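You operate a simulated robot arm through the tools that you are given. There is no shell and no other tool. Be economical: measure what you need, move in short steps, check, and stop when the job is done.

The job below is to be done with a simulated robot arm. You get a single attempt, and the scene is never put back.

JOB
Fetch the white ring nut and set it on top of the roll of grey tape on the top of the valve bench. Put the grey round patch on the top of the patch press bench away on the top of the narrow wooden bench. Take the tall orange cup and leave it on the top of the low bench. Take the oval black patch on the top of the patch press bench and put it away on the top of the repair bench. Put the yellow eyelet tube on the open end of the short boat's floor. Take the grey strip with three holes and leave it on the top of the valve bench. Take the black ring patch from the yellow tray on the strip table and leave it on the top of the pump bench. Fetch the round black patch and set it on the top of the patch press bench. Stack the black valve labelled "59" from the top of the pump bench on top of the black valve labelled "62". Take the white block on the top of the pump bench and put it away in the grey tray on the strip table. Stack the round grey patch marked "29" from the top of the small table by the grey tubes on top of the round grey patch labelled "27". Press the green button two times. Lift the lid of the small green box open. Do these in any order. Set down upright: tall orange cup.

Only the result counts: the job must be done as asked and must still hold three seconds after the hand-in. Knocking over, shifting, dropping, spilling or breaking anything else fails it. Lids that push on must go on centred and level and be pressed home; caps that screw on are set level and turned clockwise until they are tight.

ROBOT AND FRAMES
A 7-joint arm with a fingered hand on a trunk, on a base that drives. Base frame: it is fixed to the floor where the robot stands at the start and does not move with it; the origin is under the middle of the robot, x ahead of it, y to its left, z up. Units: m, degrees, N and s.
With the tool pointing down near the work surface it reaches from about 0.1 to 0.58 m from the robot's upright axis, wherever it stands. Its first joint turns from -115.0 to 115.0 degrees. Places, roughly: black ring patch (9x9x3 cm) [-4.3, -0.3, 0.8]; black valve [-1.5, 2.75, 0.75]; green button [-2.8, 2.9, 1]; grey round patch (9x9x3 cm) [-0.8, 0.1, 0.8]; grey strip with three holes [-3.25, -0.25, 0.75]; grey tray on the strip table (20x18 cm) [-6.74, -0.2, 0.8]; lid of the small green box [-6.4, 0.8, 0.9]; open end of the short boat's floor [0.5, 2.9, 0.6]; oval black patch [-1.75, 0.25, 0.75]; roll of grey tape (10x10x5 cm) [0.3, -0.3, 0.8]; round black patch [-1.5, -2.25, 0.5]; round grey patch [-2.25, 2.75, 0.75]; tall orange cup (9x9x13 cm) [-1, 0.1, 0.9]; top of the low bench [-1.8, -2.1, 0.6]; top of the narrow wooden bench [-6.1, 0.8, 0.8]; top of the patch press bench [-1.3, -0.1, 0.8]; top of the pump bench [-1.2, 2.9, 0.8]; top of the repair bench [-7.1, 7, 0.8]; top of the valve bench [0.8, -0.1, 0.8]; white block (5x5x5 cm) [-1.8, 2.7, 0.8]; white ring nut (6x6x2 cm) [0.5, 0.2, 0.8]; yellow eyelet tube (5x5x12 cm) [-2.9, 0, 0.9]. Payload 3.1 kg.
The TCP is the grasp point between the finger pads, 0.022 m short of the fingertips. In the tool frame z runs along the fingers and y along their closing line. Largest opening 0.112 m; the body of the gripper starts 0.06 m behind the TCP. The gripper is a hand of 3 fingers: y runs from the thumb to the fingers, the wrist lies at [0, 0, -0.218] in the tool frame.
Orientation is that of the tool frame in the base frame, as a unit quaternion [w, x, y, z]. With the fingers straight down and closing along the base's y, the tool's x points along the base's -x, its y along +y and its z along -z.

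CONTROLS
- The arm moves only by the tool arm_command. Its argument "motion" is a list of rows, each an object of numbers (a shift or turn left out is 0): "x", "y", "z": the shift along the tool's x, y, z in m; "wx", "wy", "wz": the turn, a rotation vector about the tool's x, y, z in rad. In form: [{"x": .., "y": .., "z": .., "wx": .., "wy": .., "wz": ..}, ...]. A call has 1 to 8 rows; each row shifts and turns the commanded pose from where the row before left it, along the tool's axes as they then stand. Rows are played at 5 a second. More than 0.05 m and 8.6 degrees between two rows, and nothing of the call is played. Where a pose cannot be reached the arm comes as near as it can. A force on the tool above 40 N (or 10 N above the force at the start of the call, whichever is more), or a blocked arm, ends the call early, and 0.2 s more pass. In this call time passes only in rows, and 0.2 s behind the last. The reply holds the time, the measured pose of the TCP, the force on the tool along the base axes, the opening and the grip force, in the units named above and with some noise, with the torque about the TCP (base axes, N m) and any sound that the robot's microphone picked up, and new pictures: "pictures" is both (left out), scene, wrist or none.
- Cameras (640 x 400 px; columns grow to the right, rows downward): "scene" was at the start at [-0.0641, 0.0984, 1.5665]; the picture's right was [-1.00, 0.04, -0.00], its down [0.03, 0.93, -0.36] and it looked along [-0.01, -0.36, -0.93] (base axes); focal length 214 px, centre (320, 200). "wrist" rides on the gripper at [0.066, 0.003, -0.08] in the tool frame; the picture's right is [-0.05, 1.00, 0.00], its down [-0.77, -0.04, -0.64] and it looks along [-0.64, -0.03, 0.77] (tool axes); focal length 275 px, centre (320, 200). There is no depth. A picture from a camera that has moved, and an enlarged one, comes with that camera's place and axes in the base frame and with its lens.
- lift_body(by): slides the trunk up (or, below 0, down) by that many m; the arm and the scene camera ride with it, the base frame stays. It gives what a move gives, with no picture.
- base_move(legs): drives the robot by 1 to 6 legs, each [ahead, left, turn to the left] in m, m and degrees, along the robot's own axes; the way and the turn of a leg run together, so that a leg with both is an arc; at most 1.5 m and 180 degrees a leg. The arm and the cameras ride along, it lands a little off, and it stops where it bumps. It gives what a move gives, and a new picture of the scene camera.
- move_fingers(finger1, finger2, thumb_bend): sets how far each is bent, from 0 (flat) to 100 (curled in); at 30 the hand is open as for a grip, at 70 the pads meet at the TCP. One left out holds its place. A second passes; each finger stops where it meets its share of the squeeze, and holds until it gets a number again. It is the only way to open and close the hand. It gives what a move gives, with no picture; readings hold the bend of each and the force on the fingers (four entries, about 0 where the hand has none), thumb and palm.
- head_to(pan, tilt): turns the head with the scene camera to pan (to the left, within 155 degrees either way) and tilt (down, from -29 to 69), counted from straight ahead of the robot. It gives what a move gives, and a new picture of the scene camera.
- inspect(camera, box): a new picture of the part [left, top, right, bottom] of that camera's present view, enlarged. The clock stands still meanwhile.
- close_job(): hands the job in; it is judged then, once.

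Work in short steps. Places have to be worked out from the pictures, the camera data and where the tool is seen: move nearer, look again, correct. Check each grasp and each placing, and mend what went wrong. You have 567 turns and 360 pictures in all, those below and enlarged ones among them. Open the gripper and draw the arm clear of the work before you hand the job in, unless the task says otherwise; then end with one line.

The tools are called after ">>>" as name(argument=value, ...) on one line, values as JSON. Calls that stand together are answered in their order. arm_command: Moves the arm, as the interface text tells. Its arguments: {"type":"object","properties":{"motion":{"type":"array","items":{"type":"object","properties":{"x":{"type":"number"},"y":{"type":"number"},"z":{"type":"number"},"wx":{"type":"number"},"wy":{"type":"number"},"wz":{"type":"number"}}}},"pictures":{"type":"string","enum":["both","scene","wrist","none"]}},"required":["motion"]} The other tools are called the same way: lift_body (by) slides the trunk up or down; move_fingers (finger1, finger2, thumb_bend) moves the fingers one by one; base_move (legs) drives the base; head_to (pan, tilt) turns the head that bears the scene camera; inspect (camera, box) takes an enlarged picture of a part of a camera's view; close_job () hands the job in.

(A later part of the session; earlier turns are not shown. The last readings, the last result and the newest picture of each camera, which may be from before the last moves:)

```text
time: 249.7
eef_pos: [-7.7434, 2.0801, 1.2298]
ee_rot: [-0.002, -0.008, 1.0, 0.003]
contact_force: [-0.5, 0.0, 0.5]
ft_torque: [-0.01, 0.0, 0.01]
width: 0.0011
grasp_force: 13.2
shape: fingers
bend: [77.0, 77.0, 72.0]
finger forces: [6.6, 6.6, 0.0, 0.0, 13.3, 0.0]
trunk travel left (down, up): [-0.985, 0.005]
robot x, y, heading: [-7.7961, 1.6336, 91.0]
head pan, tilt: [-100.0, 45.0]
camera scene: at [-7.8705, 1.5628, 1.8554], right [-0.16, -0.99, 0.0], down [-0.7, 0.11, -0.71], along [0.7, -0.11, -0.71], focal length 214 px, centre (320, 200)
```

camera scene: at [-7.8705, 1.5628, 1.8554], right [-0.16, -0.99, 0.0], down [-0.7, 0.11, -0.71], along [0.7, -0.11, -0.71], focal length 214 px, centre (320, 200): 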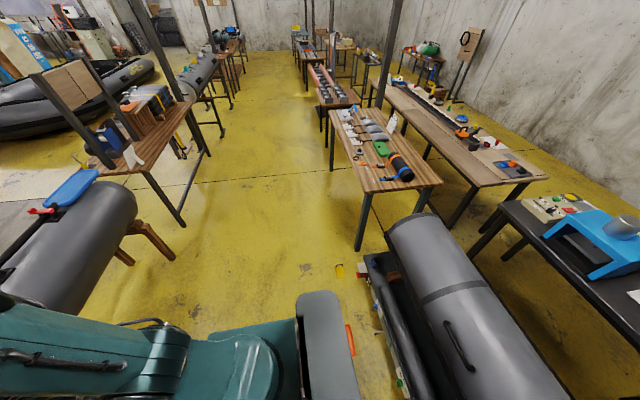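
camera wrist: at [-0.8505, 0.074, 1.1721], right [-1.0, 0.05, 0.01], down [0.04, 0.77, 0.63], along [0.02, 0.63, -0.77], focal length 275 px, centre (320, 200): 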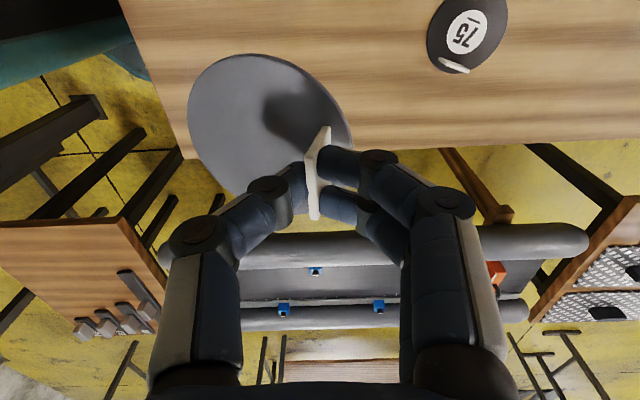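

>>> inspect(camera="scene", box=[200, 220, 440, 400])

>>> head_to(pan=-55, tilt=65)

```text
2.22 times, centred on (320, 310) of scene
camera zoom: at [-7.8705, 1.5628, 1.8554], right [-0.16, -0.99, 0.0], down [-0.7, 0.11, -0.71], along [0.7, -0.11, -0.71], focal length 477 px, centre (320, -44)
```

zoom: 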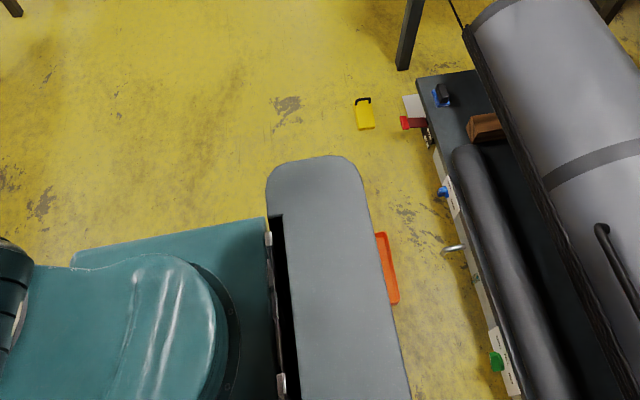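

```text
time: 250.8
eef_pos: [-7.7443, 2.0791, 1.2308]
ee_rot: [-0.002, -0.008, 1.0, 0.004]
contact_force: [0.0, 0.5, -0.4]
ft_torque: [0.02, 0.01, -0.02]
width: 0.0007
grasp_force: 13.1
shape: fingers
bend: [77.0, 77.0, 72.0]
finger forces: [6.5, 6.6, 0.0, 0.0, 13.2, 0.1]
trunk travel left (down, up): [-0.985, 0.005]
robot x, y, heading: [-7.7975, 1.6366, 90.7]
head pan, tilt: [-55.0, 65.0]
camera scene: at [-7.9014, 1.611, 1.8304], right [0.58, -0.81, 0.0], down [-0.74, -0.53, -0.42], along [0.34, 0.25, -0.91], focal length 214 px, centre (320, 200)
```

scene: 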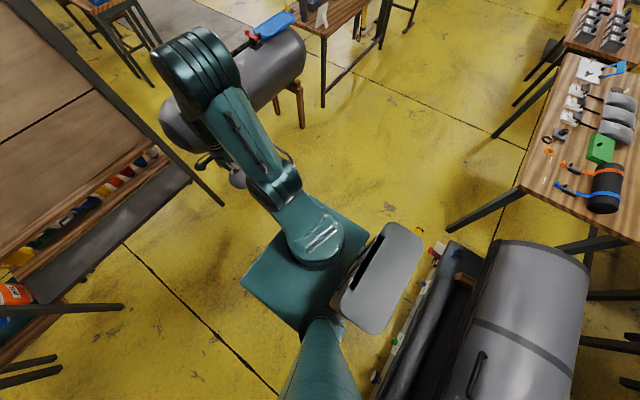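

There's an orange flat object by the base and a yellow one on the floor. Before moving, I want a full view of that side to learn whether I touched it.

>>> head_to(pan=-140, tilt=60)

```text
time: 252.4
eef_pos: [-7.7447, 2.0806, 1.2309]
ee_rot: [-0.001, -0.008, 1.0, 0.003]
contact_force: [0.3, 0.5, 0.3]
ft_torque: [-0.01, -0.02, -0.01]
width: 0.0011
grasp_force: 12.8
shape: fingers
bend: [77.0, 77.0, 72.0]
finger forces: [6.5, 6.6, 0.0, 0.0, 13.3, 0.1]
trunk travel left (down, up): [-0.985, 0.005]
robot x, y, heading: [-7.7947, 1.637, 90.7]
head pan, tilt: [-140.0, 60.0]
camera scene: at [-7.9072, 1.5251, 1.8359], right [-0.76, -0.65, 0.0], down [-0.57, 0.66, -0.5], along [0.33, -0.38, -0.87], focal length 214 px, centre (320, 200)
```

scene: 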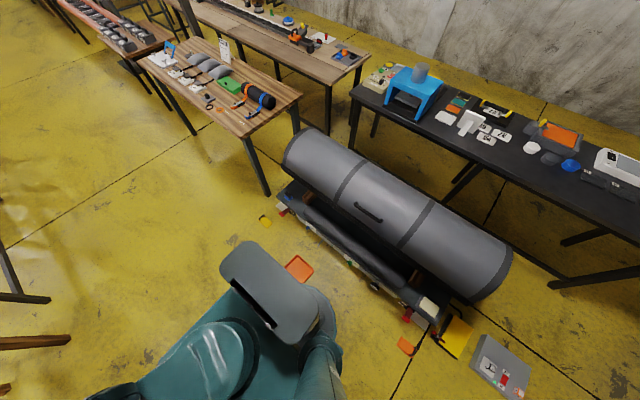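

The orange tile was there from the start (seen in an earlier view) and simply stopped me. I'll back off, shift north to clear it and the yellow one, then continue east and turn.

>>> base_move(legs=[[0, 0.1, -0.7], [0.2, 0, 0], [0, -1.4, 0], [0, -0.4, 0], [0, 0, 179.5]])

>>> head_to(pan=0, tilt=45)

```text
time: 270.7
eef_pos: [-6.1557, 1.3921, 1.2295]
ee_rot: [0.003, 1.0, -0.003, 0.0]
contact_force: [-0.6, 0.5, 0.1]
ft_torque: [0.0, 0.0, 0.01]
width: 0.0004
grasp_force: 12.2
shape: fingers
bend: [77.0, 77.0, 72.0]
finger forces: [6.0, 6.1, 0.0, 0.0, 12.2, 0.0]
trunk travel left (down, up): [-0.985, 0.005]
robot x, y, heading: [-6.0921, 1.8393, -90.5]
head pan, tilt: [-140.0, 60.0]
camera scene: at [-5.9855, 1.9469, 1.8359], right [0.77, 0.64, 0.0], down [0.55, -0.67, -0.5], along [-0.32, 0.39, -0.87], focal length 214 px, centre (320, 200)
```

scene: 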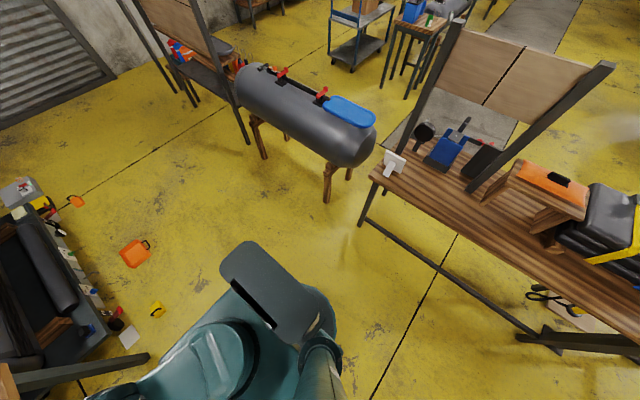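

```text
time: 273.0
eef_pos: [-6.1566, 1.3927, 1.2294]
ee_rot: [0.004, 1.0, -0.003, 0.001]
contact_force: [-0.1, 0.3, -0.2]
ft_torque: [0.02, -0.01, -0.02]
width: 0.0006
grasp_force: 12.4
shape: fingers
bend: [77.0, 77.0, 72.0]
finger forces: [5.9, 6.0, 0.0, 0.1, 12.2, 0.1]
trunk travel left (down, up): [-0.985, 0.005]
robot x, y, heading: [-6.0933, 1.8347, -90.4]
head pan, tilt: [0.0, 45.0]
camera scene: at [-5.9437, 1.8142, 1.8554], right [-1.0, 0.01, 0.0], down [0.01, 0.71, -0.71], along [-0.01, -0.71, -0.71], focal length 214 px, centre (320, 200)
```

scene: 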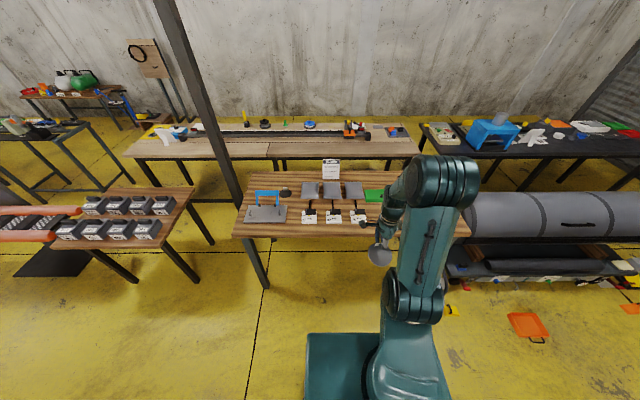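

The bench and its items are visible now. I'll check the part hidden behind the arm with the wrist camera.

>>> inspect(camera="wrist", box=[0, 0, 640, 400])

>>> inspect(camera="scene", box=[220, 150, 480, 250])

```text
1.00 times, centred on (320, 200) of wrist (not enlarged: the box is as wide or as high as the picture)
camera zoom: at [-6.089, 1.3902, 1.3112], right [-0.05, -1.0, 0.01], down [-0.77, 0.05, 0.63], along [-0.63, 0.03, -0.77], focal length 275 px, centre (320, 200)
```

zoom: 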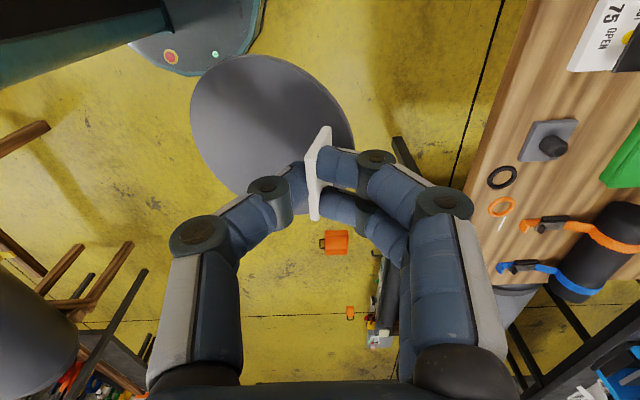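

```text
2.46 times, centred on (350, 200) of scene
camera zoom: at [-5.9437, 1.8142, 1.8554], right [-1.0, 0.01, 0.0], down [0.01, 0.71, -0.71], along [-0.01, -0.71, -0.71], focal length 528 px, centre (246, 200)
```

zoom: 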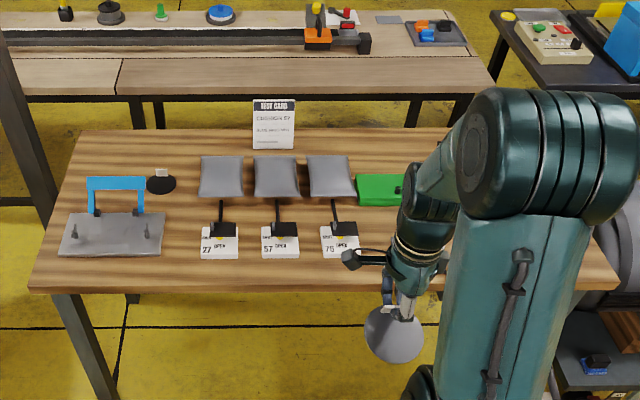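

A free spot exists at the bench's north-west corner, near (-6.70, 1.00), north of the strapped bottle. I'll strafe west and close in while rotating the hand to close along x.

>>> base_move(legs=[[0, -0.46, 0.4], [0.36, 0, 0]])

>>> arm_command(motion=[{"wz": -0.148}, {"wz": -0.148}, {"wz": -0.148}, {"wz": -0.148}, {"wz": -0.148}, {"wz": -0.148}, {"wz": -0.148}, {"wz": -0.148}], pictures="none")

>>> arm_command(motion=[{"wz": -0.14}, {"wz": -0.14}, {"wz": -0.1}], pictures="wrist")

```text
time: 277.6
eef_pos: [-6.6116, 1.0347, 1.231]
ee_rot: [0.004, 1.0, 0.0, 0.002]
contact_force: [-1.0, -0.3, 0.1]
ft_torque: [-0.01, -0.04, 0.0]
width: 0.0004
grasp_force: 12.1
shape: fingers
bend: [77.0, 77.0, 72.0]
finger forces: [6.0, 6.0, 0.0, 0.0, 12.1, 0.1]
trunk travel left (down, up): [-0.985, 0.005]
robot x, y, heading: [-6.5524, 1.4766, -89.9]
head pan, tilt: [0.0, 45.0]
camera scene: at [-6.4026, 1.4576, 1.8554], right [-1.0, 0.0, 0.0], down [0.0, 0.71, -0.71], along [0.0, -0.71, -0.71], focal length 214 px, centre (320, 200)
```

scene: 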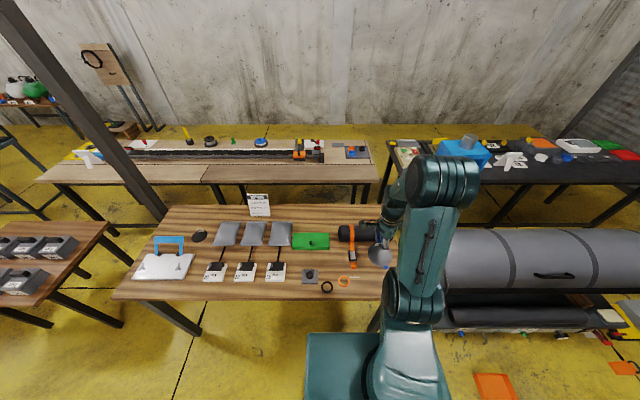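

```text
time: 279.4
eef_pos: [-6.6113, 1.0335, 1.2309]
ee_rot: [0.004, 0.829, 0.559, 0.0]
contact_force: [1.1, 0.8, -0.2]
ft_torque: [-0.02, -0.01, -0.02]
width: 0.0005
grasp_force: 12.3
shape: fingers
bend: [77.0, 77.0, 72.0]
finger forces: [6.1, 6.2, 0.0, 0.0, 12.2, 0.0]
trunk travel left (down, up): [-0.985, 0.005]
robot x, y, heading: [-6.5553, 1.4781, -90.1]
head pan, tilt: [0.0, 45.0]
```

```text
time: 280.2
eef_pos: [-6.6127, 1.0336, 1.2294]
ee_rot: [0.004, 0.709, 0.705, -0.002]
contact_force: [0.6, -0.1, -0.8]
ft_torque: [-0.04, -0.01, -0.01]
width: 0.0005
grasp_force: 12.4
shape: fingers
bend: [77.0, 77.0, 72.0]
finger forces: [6.0, 6.1, 0.1, 0.0, 12.4, 0.0]
trunk travel left (down, up): [-0.985, 0.005]
robot x, y, heading: [-6.5539, 1.4778, -90.5]
head pan, tilt: [0.0, 45.0]
camera wrist: at [-6.6081, 1.1007, 1.3104], right [1.0, -0.05, 0.0], down [-0.04, -0.77, 0.64], along [-0.03, -0.64, -0.77], focal length 275 px, centre (320, 200)
```

wrist: 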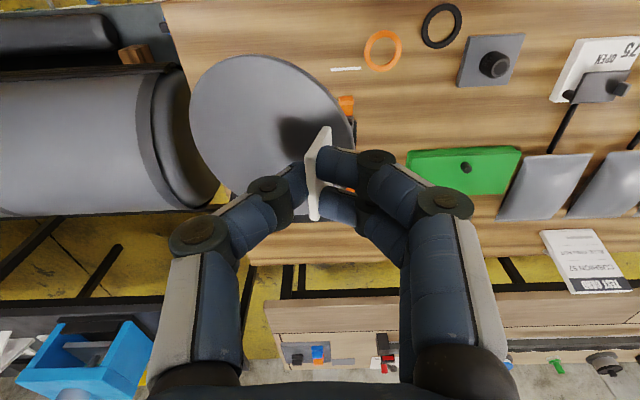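

Target disc centre is (-6.73, 1.005), between the bench corner, bottle hooks and rings. I'll lower the trunk, shift, and descend partway to verify.

>>> lift_body(by=-0.14)

>>> arm_command(motion=[{"x": -0.014, "y": -0.038}, {"x": -0.014, "y": -0.039}, {"z": 0.05}, {"z": 0.05}, {"z": 0.05}], pictures="both")

```text
time: 281.9
eef_pos: [-6.6122, 1.034, 1.0896]
ee_rot: [0.004, 0.71, 0.704, -0.001]
contact_force: [-0.2, 0.1, 0.4]
ft_torque: [0.0, -0.02, 0.0]
width: 0.0004
grasp_force: 11.7
shape: fingers
bend: [77.0, 77.0, 72.0]
finger forces: [6.1, 6.1, 0.0, 0.0, 12.3, 0.0]
trunk travel left (down, up): [-0.845, 0.145]
robot x, y, heading: [-6.5537, 1.476, -90.1]
head pan, tilt: [0.0, 45.0]
```

```text
time: 283.1
eef_pos: [-6.6885, 1.0031, 0.9388]
ee_rot: [0.004, 0.709, 0.705, -0.001]
contact_force: [0.3, -0.1, 0.3]
ft_torque: [-0.01, -0.05, 0.03]
width: 0.0005
grasp_force: 12.4
shape: fingers
bend: [77.0, 77.0, 72.0]
finger forces: [6.3, 6.4, 0.1, 0.0, 12.8, 0.1]
trunk travel left (down, up): [-0.845, 0.145]
robot x, y, heading: [-6.557, 1.4755, -90.0]
head pan, tilt: [0.0, 45.0]
camera scene: at [-6.4029, 1.4549, 1.7155], right [-1.0, 0.0, 0.0], down [0.0, 0.71, -0.71], along [0.0, -0.71, -0.71], focal length 214 px, centre (320, 200)
camera wrist: at [-6.685, 1.0709, 1.0193], right [1.0, -0.05, 0.0], down [-0.04, -0.77, 0.64], along [-0.03, -0.64, -0.77], focal length 275 px, centre (320, 200)
```

scene: 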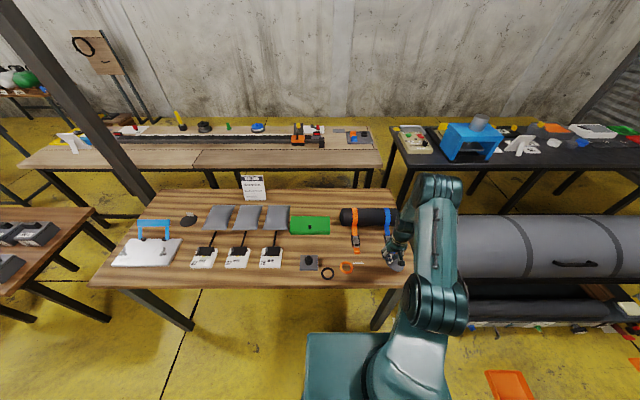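
wrist: 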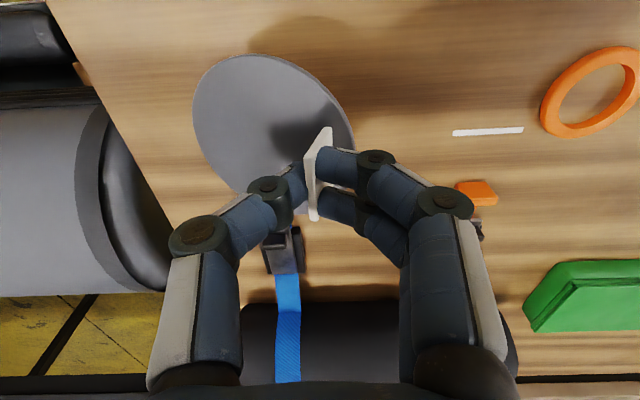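

The landing spot is clear. I'll descend with guarded steps.

>>> arm_command(motion=[{"z": 0.045}, {"z": 0.035}, {"z": 0.01}, {"z": 0.004}, {"z": 0.004}, {"z": 0.004}, {"z": 0.004}], pictures="wrist")

```text
time: 283.8
eef_pos: [-6.6883, 1.0041, 0.8635]
ee_rot: [0.008, 0.71, 0.704, -0.006]
contact_force: [0.0, 2.5, 32.6]
ft_torque: [0.09, 0.2, 0.02]
width: 0.001
grasp_force: 27.9
shape: fingers
bend: [78.0, 78.0, 77.0]
finger forces: [11.7, 11.5, 0.1, 0.0, 32.6, 0.1]
trunk travel left (down, up): [-0.845, 0.145]
robot x, y, heading: [-6.5531, 1.4765, -90.1]
head pan, tilt: [0.0, 45.0]
stopped in row 3: the force on the tool passed its limit at 52 N (the readings are from after the stop); the commanded pose is now the measured one
camera wrist: at [-6.6834, 1.0716, 0.9436], right [1.0, -0.05, 0.0], down [-0.04, -0.76, 0.65], along [-0.03, -0.65, -0.76], focal length 275 px, centre (320, 200)
```

wrist: 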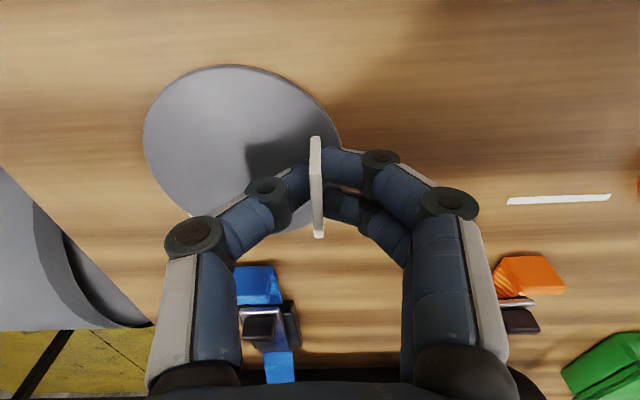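

Contact came at a slightly higher bench top, about 0.825, and the patch lies flat. I'll ease off and release.

>>> arm_command(motion=[{"z": -0.003}], pictures="none")

>>> move_fingers(finger1=45, finger2=45, thumb_bend=45)

>>> arm_command(motion=[{"z": -0.04}, {"z": -0.05}, {"z": -0.05}], pictures="both")

```text
time: 284.2
eef_pos: [-6.688, 1.0035, 0.8641]
ee_rot: [0.006, 0.71, 0.704, -0.004]
contact_force: [0.8, 0.8, 14.1]
ft_torque: [0.03, 0.07, -0.03]
width: 0.0014
grasp_force: 18.6
shape: fingers
bend: [78.0, 78.0, 76.0]
finger forces: [9.2, 9.4, 0.1, 0.0, 18.1, 0.1]
trunk travel left (down, up): [-0.845, 0.145]
robot x, y, heading: [-6.5512, 1.477, -90.3]
head pan, tilt: [0.0, 45.0]
```

```text
time: 284.8
eef_pos: [-6.6868, 1.0027, 0.8675]
ee_rot: [0.007, 0.709, 0.705, -0.009]
contact_force: [6.5, 3.8, 33.3]
ft_torque: [0.2, 0.35, -0.13]
width: 0.0426
grasp_force: 16.2
shape: fingers
bend: [45.0, 45.0, 62.0]
finger forces: [0.1, 0.1, 0.1, 0.1, 32.1, 0.0]
trunk travel left (down, up): [-0.845, 0.145]
robot x, y, heading: [-6.5548, 1.4792, -89.7]
head pan, tilt: [0.0, 45.0]
stopped: the force on the tool passed its limit at 41 N (the readings are from after the stop); the commanded pose is now the measured one
```

```text
time: 285.6
eef_pos: [-6.6889, 1.0048, 1.0041]
ee_rot: [0.006, 0.709, 0.705, -0.005]
contact_force: [-0.5, 0.2, -0.7]
ft_torque: [0.0, 0.0, 0.02]
width: 0.0688
grasp_force: 0.1
shape: fingers
bend: [45.0, 45.0, 45.0]
finger forces: [0.0, 0.0, 0.0, 0.1, 0.0, 0.0]
trunk travel left (down, up): [-0.845, 0.145]
robot x, y, heading: [-6.5521, 1.4767, -90.1]
head pan, tilt: [0.0, 45.0]
camera scene: at [-6.4028, 1.457, 1.7153], right [-1.0, 0.0, 0.0], down [0.0, 0.71, -0.71], along [0.0, -0.71, -0.71], focal length 214 px, centre (320, 200)
camera wrist: at [-6.6841, 1.0722, 1.0844], right [1.0, -0.05, 0.0], down [-0.04, -0.76, 0.65], along [-0.03, -0.65, -0.76], focal length 275 px, centre (320, 200)
```

scene: 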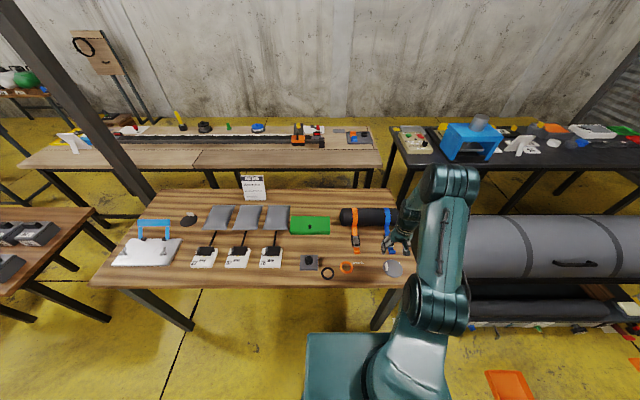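
wrist: 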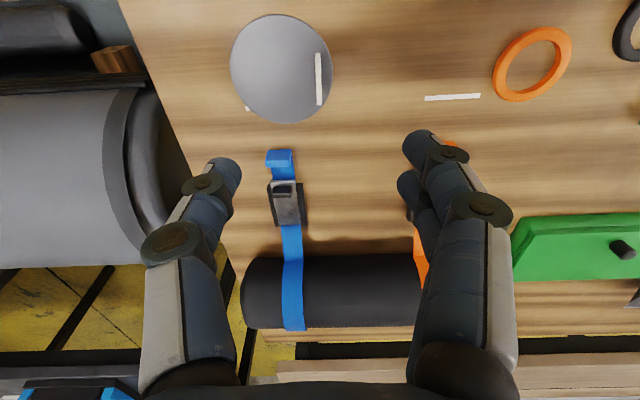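

The grey patch rests on the narrow bench. Now the green box lid: I'll strafe east so the box is in front and look at it closely.

>>> base_move(legs=[[0, 0.3, 0]])

>>> inspect(camera="wrist", box=[100, 100, 500, 350])

>>> inspect(camera="scene", box=[240, 180, 400, 280])

```text
time: 287.6
eef_pos: [-6.3862, 1.004, 1.0027]
ee_rot: [0.007, 0.71, 0.705, -0.005]
contact_force: [-0.5, -0.7, 0.8]
ft_torque: [-0.02, -0.03, -0.02]
width: 0.0687
grasp_force: 0.1
shape: fingers
bend: [45.0, 45.0, 45.0]
finger forces: [0.1, 0.0, 0.1, 0.0, 0.0, 0.0]
trunk travel left (down, up): [-0.845, 0.145]
robot x, y, heading: [-6.2481, 1.4769, -89.7]
head pan, tilt: [0.0, 45.0]
camera scene: at [-6.1005, 1.4562, 1.7154], right [-1.0, 0.0, 0.0], down [0.0, 0.71, -0.71], along [0.0, -0.71, -0.71], focal length 214 px, centre (320, 200)
```

scene: 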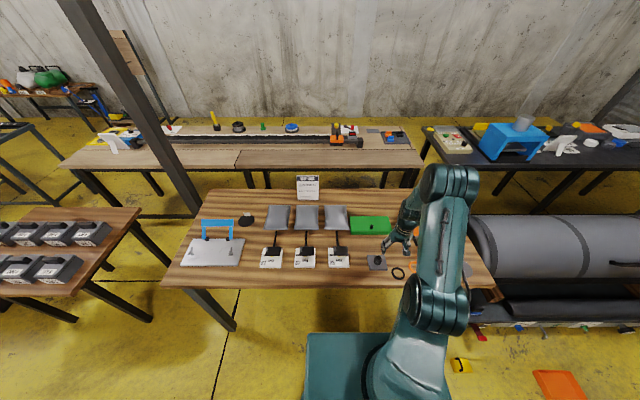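

```text
1.60 times, centred on (300, 225) of wrist
camera zoom: at [-6.3821, 1.0714, 1.0839], right [1.0, -0.05, 0.0], down [-0.04, -0.76, 0.65], along [-0.03, -0.65, -0.76], focal length 440 px, centre (352, 160)
```

zoom: 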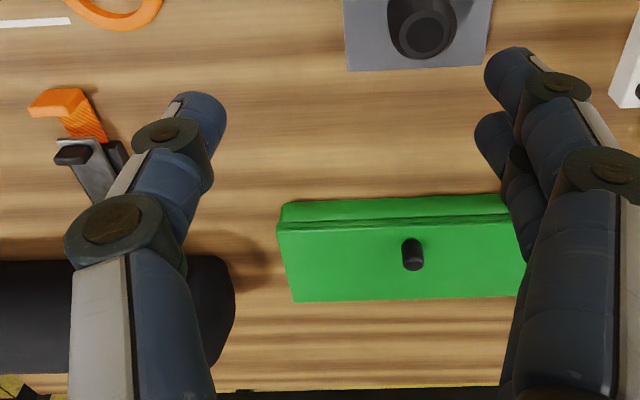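

```text
4.00 times, centred on (320, 230) of scene
camera zoom: at [-6.1005, 1.4562, 1.7154], right [-1.0, 0.0, 0.0], down [0.0, 0.71, -0.71], along [0.0, -0.71, -0.71], focal length 858 px, centre (320, 80)
```

zoom: 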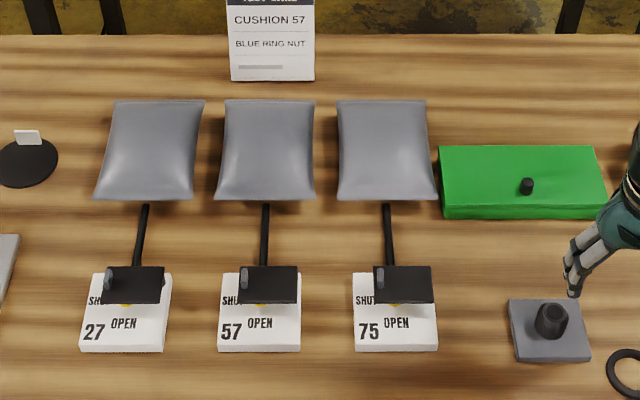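

The lid's knob is near its north edge, so the hinge is on the south side. Knob is near (-6.352, 0.776), lid top about 0.85. I'll drive 0.18 m closer and move above the knob.

>>> base_move(legs=[[0.18, 0, -0.3]])

>>> arm_command(motion=[{"x": -0.025, "y": 0.017}, {"x": -0.025, "y": 0.017}, {"z": 0.03}], pictures="wrist")

```text
time: 289.1
eef_pos: [-6.3891, 0.8251, 1.0039]
ee_rot: [0.006, 0.711, 0.703, -0.005]
contact_force: [-0.7, 1.0, -0.7]
ft_torque: [0.04, 0.01, 0.01]
width: 0.0686
grasp_force: 0.0
shape: fingers
bend: [45.0, 45.0, 45.0]
finger forces: [0.0, 0.1, 0.0, 0.1, 0.0, 0.1]
trunk travel left (down, up): [-0.845, 0.145]
robot x, y, heading: [-6.2553, 1.2968, -90.3]
head pan, tilt: [0.0, 45.0]
camera scene: at [-6.1016, 1.2755, 1.7154], right [-1.0, 0.01, 0.0], down [0.0, 0.71, -0.71], along [0.0, -0.71, -0.71], focal length 214 px, centre (320, 200)
```

scene: 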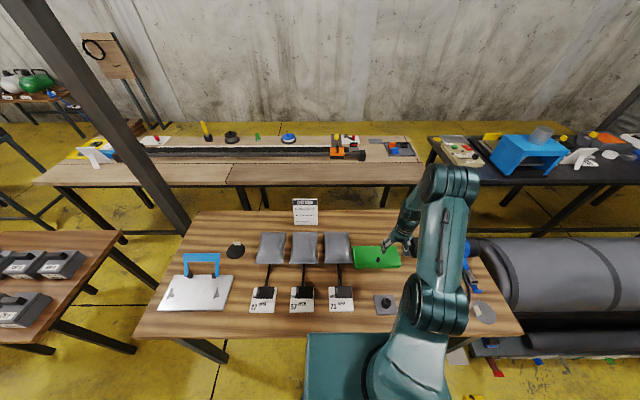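

```text
time: 289.9
eef_pos: [-6.3576, 0.7744, 0.9742]
ee_rot: [0.006, 0.711, 0.703, -0.005]
contact_force: [1.6, 0.9, 0.1]
ft_torque: [0.0, -0.03, 0.02]
width: 0.0687
grasp_force: 0.0
shape: fingers
bend: [45.0, 45.0, 45.0]
finger forces: [0.0, 0.0, 0.0, 0.1, 0.0, 0.0]
trunk travel left (down, up): [-0.845, 0.145]
robot x, y, heading: [-6.2537, 1.2992, -90.2]
head pan, tilt: [0.0, 45.0]
camera wrist: at [-6.3524, 0.8415, 1.0543], right [1.0, -0.06, 0.0], down [-0.05, -0.76, 0.65], along [-0.04, -0.65, -0.76], focal length 275 px, centre (320, 200)
```

wrist: 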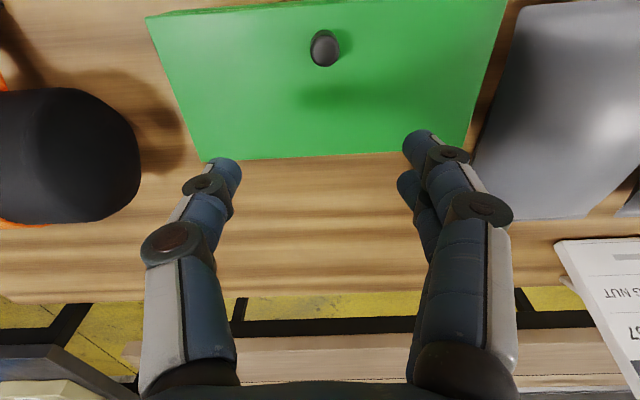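

Re-triangulating, the lid top is about z 0.87 and the knob is at (-6.352, 0.807), top 0.89. I'll shift there, descend and pinch the knob.

>>> arm_command(motion=[{"x": 0.033, "y": 0.005}, {"z": 0.04}, {"z": 0.027}], pictures="wrist")

```text
time: 290.7
eef_pos: [-6.3508, 0.8069, 0.9066]
ee_rot: [0.006, 0.712, 0.702, -0.005]
contact_force: [-0.6, -0.5, 0.3]
ft_torque: [0.02, 0.0, 0.0]
width: 0.0686
grasp_force: 0.0
shape: fingers
bend: [45.0, 45.0, 45.0]
finger forces: [0.1, 0.0, 0.1, 0.0, 0.0, 0.1]
trunk travel left (down, up): [-0.845, 0.145]
robot x, y, heading: [-6.2517, 1.297, -90.5]
head pan, tilt: [0.0, 45.0]
camera wrist: at [-6.3465, 0.8742, 0.9869], right [1.0, -0.06, 0.0], down [-0.05, -0.76, 0.65], along [-0.04, -0.65, -0.76], focal length 275 px, centre (320, 200)
```

wrist: 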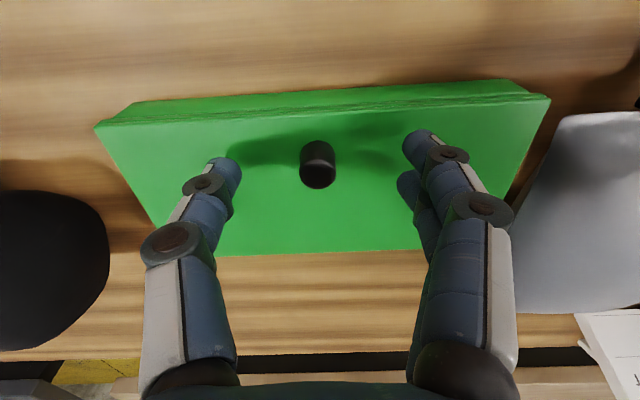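

The knob is between the pads. I'll lower 3 mm and close on it.

>>> arm_command(motion=[{"z": 0.004}], pictures="none")

>>> move_fingers(finger1=78, finger2=78, thumb_bend=78)

>>> arm_command(motion=[{"z": -0.015}, {"z": -0.015, "x": -0.004}], pictures="both")

```text
time: 291.1
eef_pos: [-6.3513, 0.8056, 0.9035]
ee_rot: [0.006, 0.712, 0.702, -0.004]
contact_force: [0.2, 0.1, -0.5]
ft_torque: [0.04, 0.0, 0.01]
width: 0.0689
grasp_force: 0.0
shape: fingers
bend: [45.0, 45.0, 45.0]
finger forces: [0.1, 0.0, 0.0, 0.0, 0.1, 0.0]
trunk travel left (down, up): [-0.845, 0.145]
robot x, y, heading: [-6.254, 1.2994, -90.1]
head pan, tilt: [0.0, 45.0]
```

```text
time: 292.1
eef_pos: [-6.351, 0.8058, 0.9033]
ee_rot: [0.006, 0.711, 0.704, -0.006]
contact_force: [-3.9, -0.6, -0.9]
ft_torque: [-0.02, 0.12, -0.02]
width: 0.0072
grasp_force: 15.1
shape: fingers
bend: [74.0, 74.0, 68.0]
finger forces: [6.3, 7.6, 0.1, 0.0, 16.0, 0.0]
trunk travel left (down, up): [-0.845, 0.145]
robot x, y, heading: [-6.2483, 1.2991, -90.3]
head pan, tilt: [0.0, 45.0]
```

```text
time: 292.7
eef_pos: [-6.3516, 0.8043, 0.9331]
ee_rot: [0.005, 0.711, 0.703, -0.004]
contact_force: [2.4, 1.3, 0.1]
ft_torque: [0.01, -0.03, 0.03]
width: 0.0
grasp_force: 7.2
shape: fingers
bend: [78.0, 74.0, 72.0]
finger forces: [0.2, 6.1, 0.0, 0.0, 8.6, 0.0]
trunk travel left (down, up): [-0.845, 0.145]
robot x, y, heading: [-6.2516, 1.2976, -90.2]
head pan, tilt: [0.0, 45.0]
camera scene: at [-6.1015, 1.2772, 1.7155], right [-1.0, 0.01, 0.0], down [0.0, 0.71, -0.71], along [0.0, -0.71, -0.71], focal length 214 px, centre (320, 200)
camera wrist: at [-6.3458, 0.8717, 1.0137], right [1.0, -0.06, 0.0], down [-0.05, -0.76, 0.65], along [-0.04, -0.64, -0.76], focal length 275 px, centre (320, 200)
```

scene: 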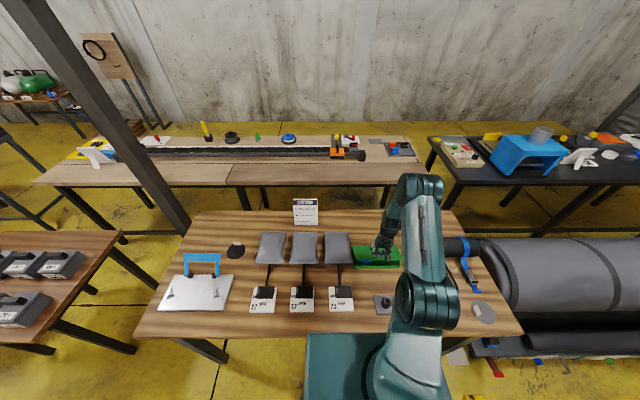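
wrist: 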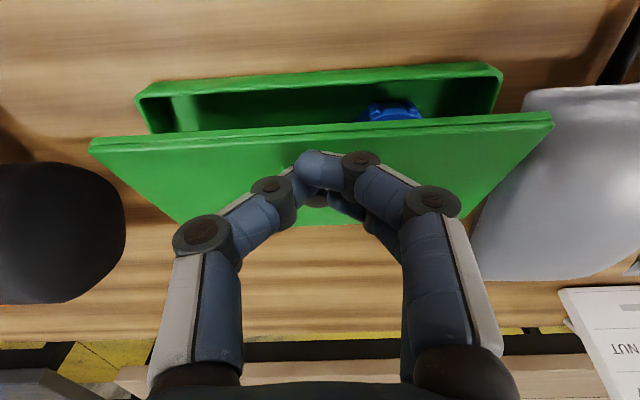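

The lid lifts on its south hinge. I'll continue along the arc, up and south.

>>> arm_command(motion=[{"x": -0.012, "z": -0.012}, {"x": -0.014, "z": -0.009}, {"x": -0.016, "z": -0.007}], pictures="wrist")

```text
time: 293.5
eef_pos: [-6.3517, 0.7645, 0.9659]
ee_rot: [0.009, 0.712, 0.702, -0.007]
contact_force: [-2.5, 10.7, 24.4]
ft_torque: [0.16, 0.19, 0.05]
width: 0.0002
grasp_force: 24.4
shape: fingers
bend: [79.0, 74.0, 76.0]
finger forces: [10.9, 7.0, 0.1, 0.0, 31.2, 0.0]
trunk travel left (down, up): [-0.845, 0.145]
robot x, y, heading: [-6.2492, 1.2982, -90.5]
head pan, tilt: [0.0, 45.0]
camera wrist: at [-6.3475, 0.8326, 1.0446], right [1.0, -0.06, 0.0], down [-0.05, -0.76, 0.65], along [-0.04, -0.65, -0.76], focal length 275 px, centre (320, 200)
```

wrist: 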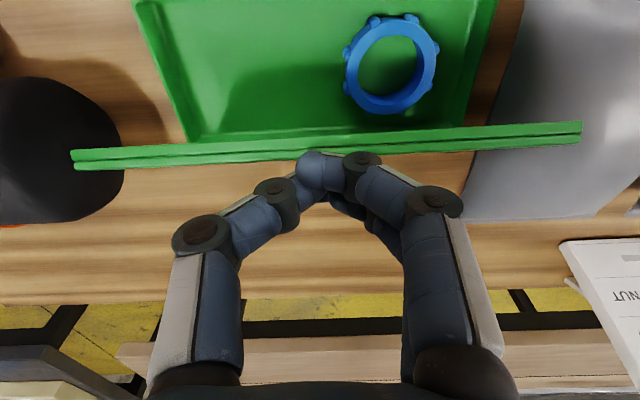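

About 60° open. I'll continue pulling south.

>>> arm_command(motion=[{"x": -0.014, "z": -0.002}, {"x": -0.014, "z": 0.0}, {"x": -0.014, "z": 0.002}], pictures="both")

```text
time: 294.1
eef_pos: [-6.3519, 0.742, 0.9701]
ee_rot: [0.011, 0.712, 0.702, -0.01]
contact_force: [-0.7, 5.5, 36.6]
ft_torque: [0.09, 0.17, -0.04]
width: 0.0001
grasp_force: 28.1
shape: fingers
bend: [82.0, 74.0, 77.0]
finger forces: [19.9, 8.2, 0.0, 0.0, 28.5, 0.0]
trunk travel left (down, up): [-0.845, 0.145]
robot x, y, heading: [-6.2552, 1.295, -90.5]
head pan, tilt: [0.0, 45.0]
stopped in row 2: the force on the tool passed its limit at 42 N (the readings are from after the stop); the commanded pose is now the measured one
camera scene: at [-6.0999, 1.2834, 1.7157], right [-1.0, 0.01, 0.0], down [0.0, 0.7, -0.71], along [-0.01, -0.71, -0.7], focal length 214 px, centre (320, 200)
camera wrist: at [-6.347, 0.8115, 1.049], right [1.0, -0.06, 0.0], down [-0.05, -0.75, 0.66], along [-0.04, -0.66, -0.75], focal length 275 px, centre (320, 200)
```

scene: 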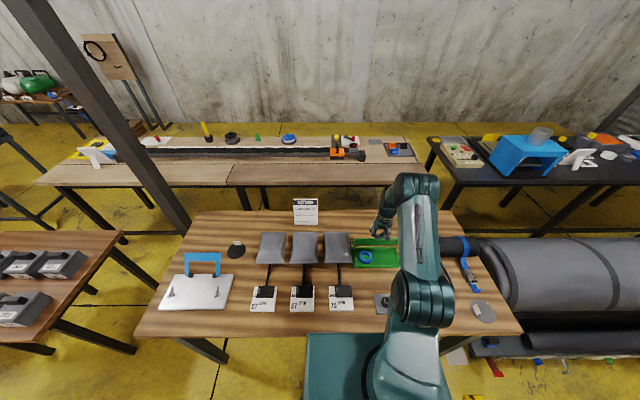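
wrist: 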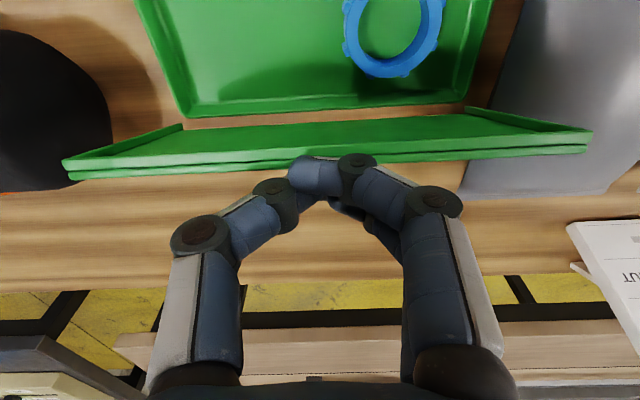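

Now about 75–80°. I'll relieve upward pressure slightly and keep going south.

>>> arm_command(motion=[{"x": -0.008, "z": -0.006}, {"x": -0.012}, {"x": -0.012}], pictures="wrist")

```text
time: 294.9
eef_pos: [-6.353, 0.7076, 0.9735]
ee_rot: [0.008, 0.712, 0.702, -0.008]
contact_force: [2.2, -1.4, 10.5]
ft_torque: [0.13, 0.04, 0.01]
width: 0.0
grasp_force: 8.7
shape: fingers
bend: [81.0, 76.0, 76.0]
finger forces: [17.3, 0.0, 0.0, 0.1, 0.0, 0.0]
trunk travel left (down, up): [-0.845, 0.145]
robot x, y, heading: [-6.2531, 1.297, -90.4]
head pan, tilt: [0.0, 45.0]
camera wrist: at [-6.347, 0.7765, 1.0521], right [1.0, -0.06, 0.0], down [-0.05, -0.76, 0.65], along [-0.04, -0.65, -0.76], focal length 275 px, centre (320, 200)
```

wrist: 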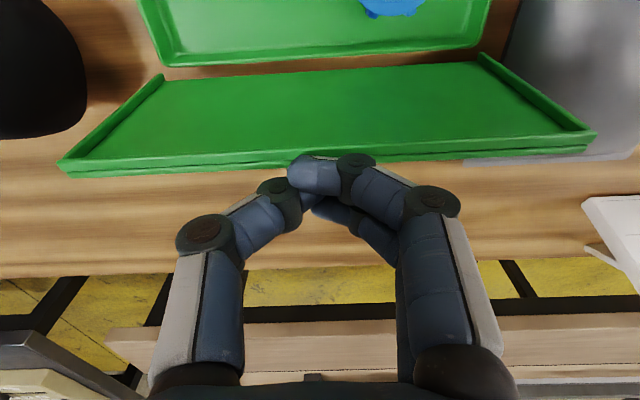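

The lid looks near or past vertical and the knob grip has slid off. I'll raise the hand and see whether it stays.

>>> arm_command(motion=[{"z": -0.02}, {"z": -0.03}, {"z": -0.04}], pictures="both")

```text
time: 295.7
eef_pos: [-6.3526, 0.7108, 1.063]
ee_rot: [0.008, 0.711, 0.703, -0.008]
contact_force: [0.1, 0.0, -0.2]
ft_torque: [-0.02, -0.01, -0.01]
width: 0.0
grasp_force: 0.0
shape: fingers
bend: [79.0, 76.0, 75.0]
finger forces: [0.0, 0.1, 0.0, 0.0, 0.1, 0.0]
trunk travel left (down, up): [-0.845, 0.145]
robot x, y, heading: [-6.2539, 1.2929, -90.5]
head pan, tilt: [0.0, 45.0]
camera scene: at [-6.1016, 1.2767, 1.7153], right [-1.0, 0.01, 0.0], down [0.0, 0.71, -0.71], along [0.0, -0.71, -0.71], focal length 214 px, centre (320, 200)
camera wrist: at [-6.3482, 0.7782, 1.1415], right [1.0, -0.06, 0.0], down [-0.05, -0.76, 0.65], along [-0.04, -0.65, -0.76], focal length 275 px, centre (320, 200)
```

scene: 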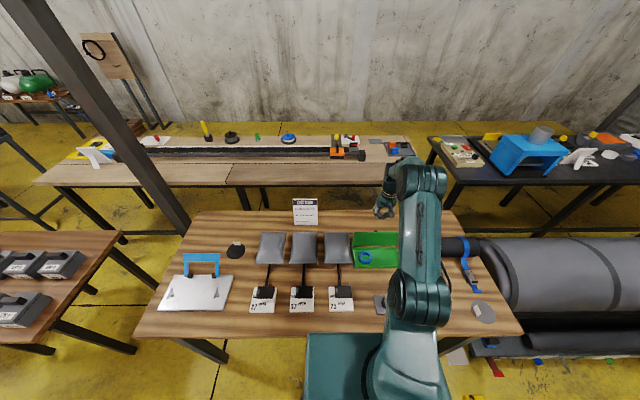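
wrist: 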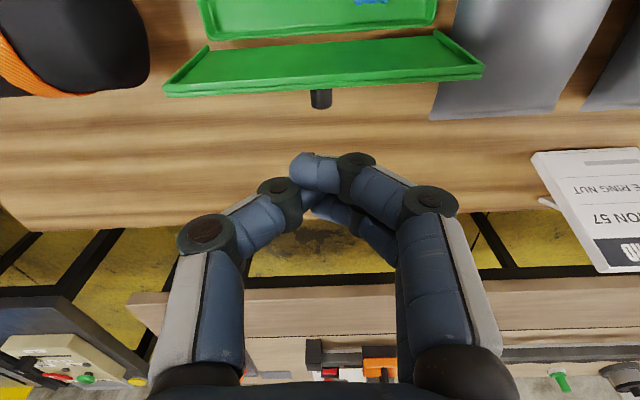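

The lid stands open past vertical and holds. I'll retract, back away, turn north and look along the corridor to the east.

>>> arm_command(motion=[{"z": -0.04}, {"x": 0.045}, {"x": 0.045}, {"x": 0.045}], pictures="none")

>>> base_move(legs=[[-0.5, 0, 0.4], [0, 0, 180]])

>>> head_to(pan=-80, tilt=30)

```text
time: 296.7
eef_pos: [-6.3509, 0.8475, 1.1011]
ee_rot: [0.009, 0.711, 0.703, -0.007]
contact_force: [0.0, 0.4, -0.4]
ft_torque: [0.0, -0.04, 0.0]
width: 0.0
grasp_force: 0.1
shape: fingers
bend: [79.0, 76.0, 75.0]
finger forces: [0.0, 0.0, 0.1, 0.0, 0.1, 0.1]
trunk travel left (down, up): [-0.845, 0.145]
robot x, y, heading: [-6.2536, 1.2969, -90.7]
head pan, tilt: [0.0, 45.0]
```

```text
time: 307.0
eef_pos: [-6.1731, 2.2527, 1.0994]
ee_rot: [-0.007, 0.718, -0.695, -0.008]
contact_force: [0.2, -0.1, 0.4]
ft_torque: [0.0, -0.01, 0.04]
width: 0.0
grasp_force: 0.1
shape: fingers
bend: [79.0, 76.0, 75.0]
finger forces: [0.0, 0.0, 0.1, 0.1, 0.0, 0.0]
trunk travel left (down, up): [-0.845, 0.145]
robot x, y, heading: [-6.2517, 1.7985, 92.1]
head pan, tilt: [0.0, 45.0]
camera scene: at [-6.4067, 1.8138, 1.7154], right [1.0, 0.04, 0.0], down [0.03, -0.71, -0.71], along [-0.03, 0.71, -0.71], focal length 214 px, centre (320, 200)
```

scene: 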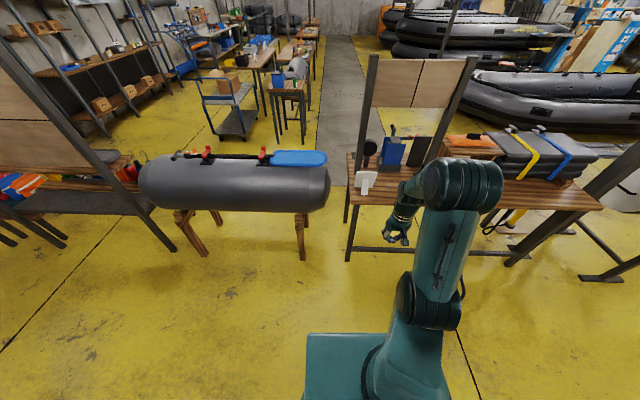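

```text
time: 308.6
eef_pos: [-6.1728, 2.2515, 1.1002]
ee_rot: [-0.006, 0.719, -0.695, -0.008]
contact_force: [-0.3, -0.4, 0.4]
ft_torque: [-0.02, -0.01, 0.01]
width: 0.0
grasp_force: 0.0
shape: fingers
bend: [79.0, 76.0, 75.0]
finger forces: [0.0, 0.0, 0.0, 0.0, 0.0, 0.1]
trunk travel left (down, up): [-0.845, 0.145]
robot x, y, heading: [-6.2519, 1.7995, 92.3]
head pan, tilt: [-80.0, 30.0]
camera scene: at [-6.315, 1.752, 1.738], right [0.21, -0.98, 0.0], down [-0.49, -0.11, -0.87], along [0.85, 0.19, -0.5], focal length 214 px, centre (320, 200)
```

scene: 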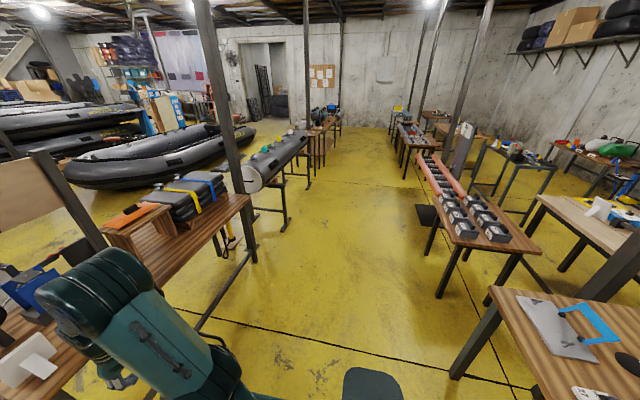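

The corridor is clear. I'll strafe east toward the small table by the grey tube at x≈-2.5 and look.

>>> base_move(legs=[[0, 0, -2.2], [0, -1.45, 0], [0, -1.45, 0], [0, -0.7, 0]])

>>> head_to(pan=0, tilt=40)

```text
time: 326.5
eef_pos: [-2.5279, 2.2403, 1.1012]
ee_rot: [0.007, -0.703, 0.711, 0.008]
contact_force: [0.2, 0.3, 0.0]
ft_torque: [0.03, 0.01, -0.03]
width: 0.0002
grasp_force: 0.2
shape: fingers
bend: [79.0, 76.0, 75.0]
finger forces: [0.1, 0.1, 0.0, 0.0, 0.0, 0.0]
trunk travel left (down, up): [-0.845, 0.145]
robot x, y, heading: [-2.6239, 1.7901, 90.0]
head pan, tilt: [-80.0, 30.0]
camera scene: at [-2.6913, 1.7471, 1.738], right [0.17, -0.99, 0.0], down [-0.49, -0.09, -0.87], along [0.85, 0.15, -0.5], focal length 214 px, centre (320, 200)
```

scene: 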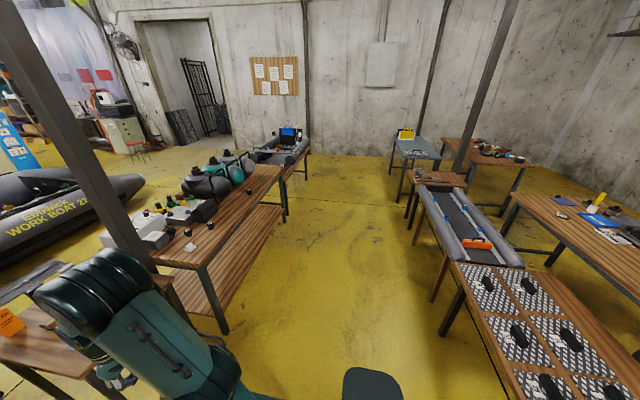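

```text
time: 328.1
eef_pos: [-2.5269, 2.2404, 1.0999]
ee_rot: [0.008, -0.703, 0.711, 0.008]
contact_force: [0.4, 0.2, -0.1]
ft_torque: [-0.02, -0.02, -0.01]
width: 0.0
grasp_force: 0.0
shape: fingers
bend: [79.0, 76.0, 75.0]
finger forces: [0.0, 0.0, 0.0, 0.0, 0.0, 0.0]
trunk travel left (down, up): [-0.845, 0.145]
robot x, y, heading: [-2.6245, 1.7893, 89.7]
head pan, tilt: [0.0, 40.0]
camera scene: at [-2.7801, 1.8167, 1.7227], right [1.0, 0.0, 0.0], down [0.0, -0.64, -0.77], along [0.0, 0.77, -0.64], focal length 214 px, centre (320, 200)
```

scene: 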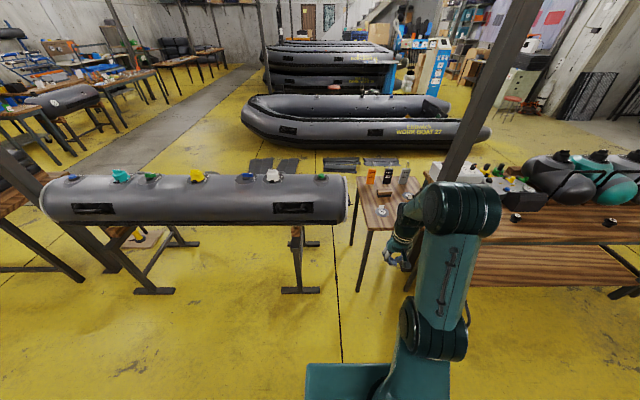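

The green item at the right end of the grey tube matches the button's place. I'll zoom in on it and on the small table.

>>> inspect(camera="scene", box=[240, 140, 400, 240])

>>> inspect(camera="scene", box=[350, 140, 510, 240])

```text
4.00 times, centred on (320, 190) of scene
camera zoom: at [-2.7801, 1.8167, 1.7227], right [1.0, 0.0, 0.0], down [0.0, -0.64, -0.77], along [0.0, 0.77, -0.64], focal length 858 px, centre (320, 240)
```

zoom: 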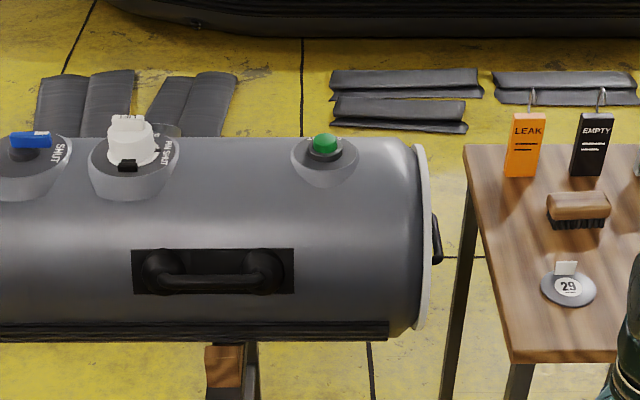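

```text
4.00 times, centred on (430, 190) of scene
camera zoom: at [-2.7801, 1.8167, 1.7227], right [1.0, 0.0, 0.0], down [0.0, -0.64, -0.77], along [0.0, 0.77, -0.64], focal length 858 px, centre (-120, 240)
```

zoom: 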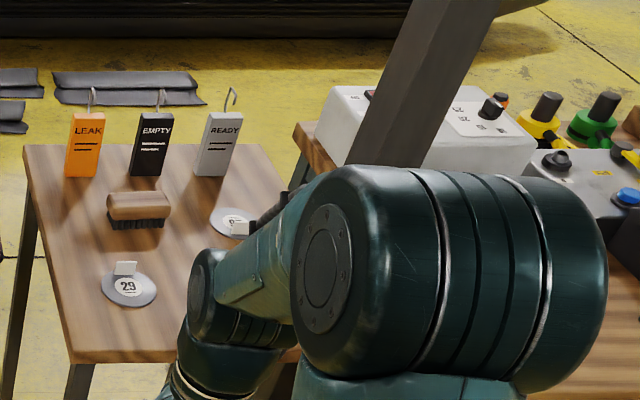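

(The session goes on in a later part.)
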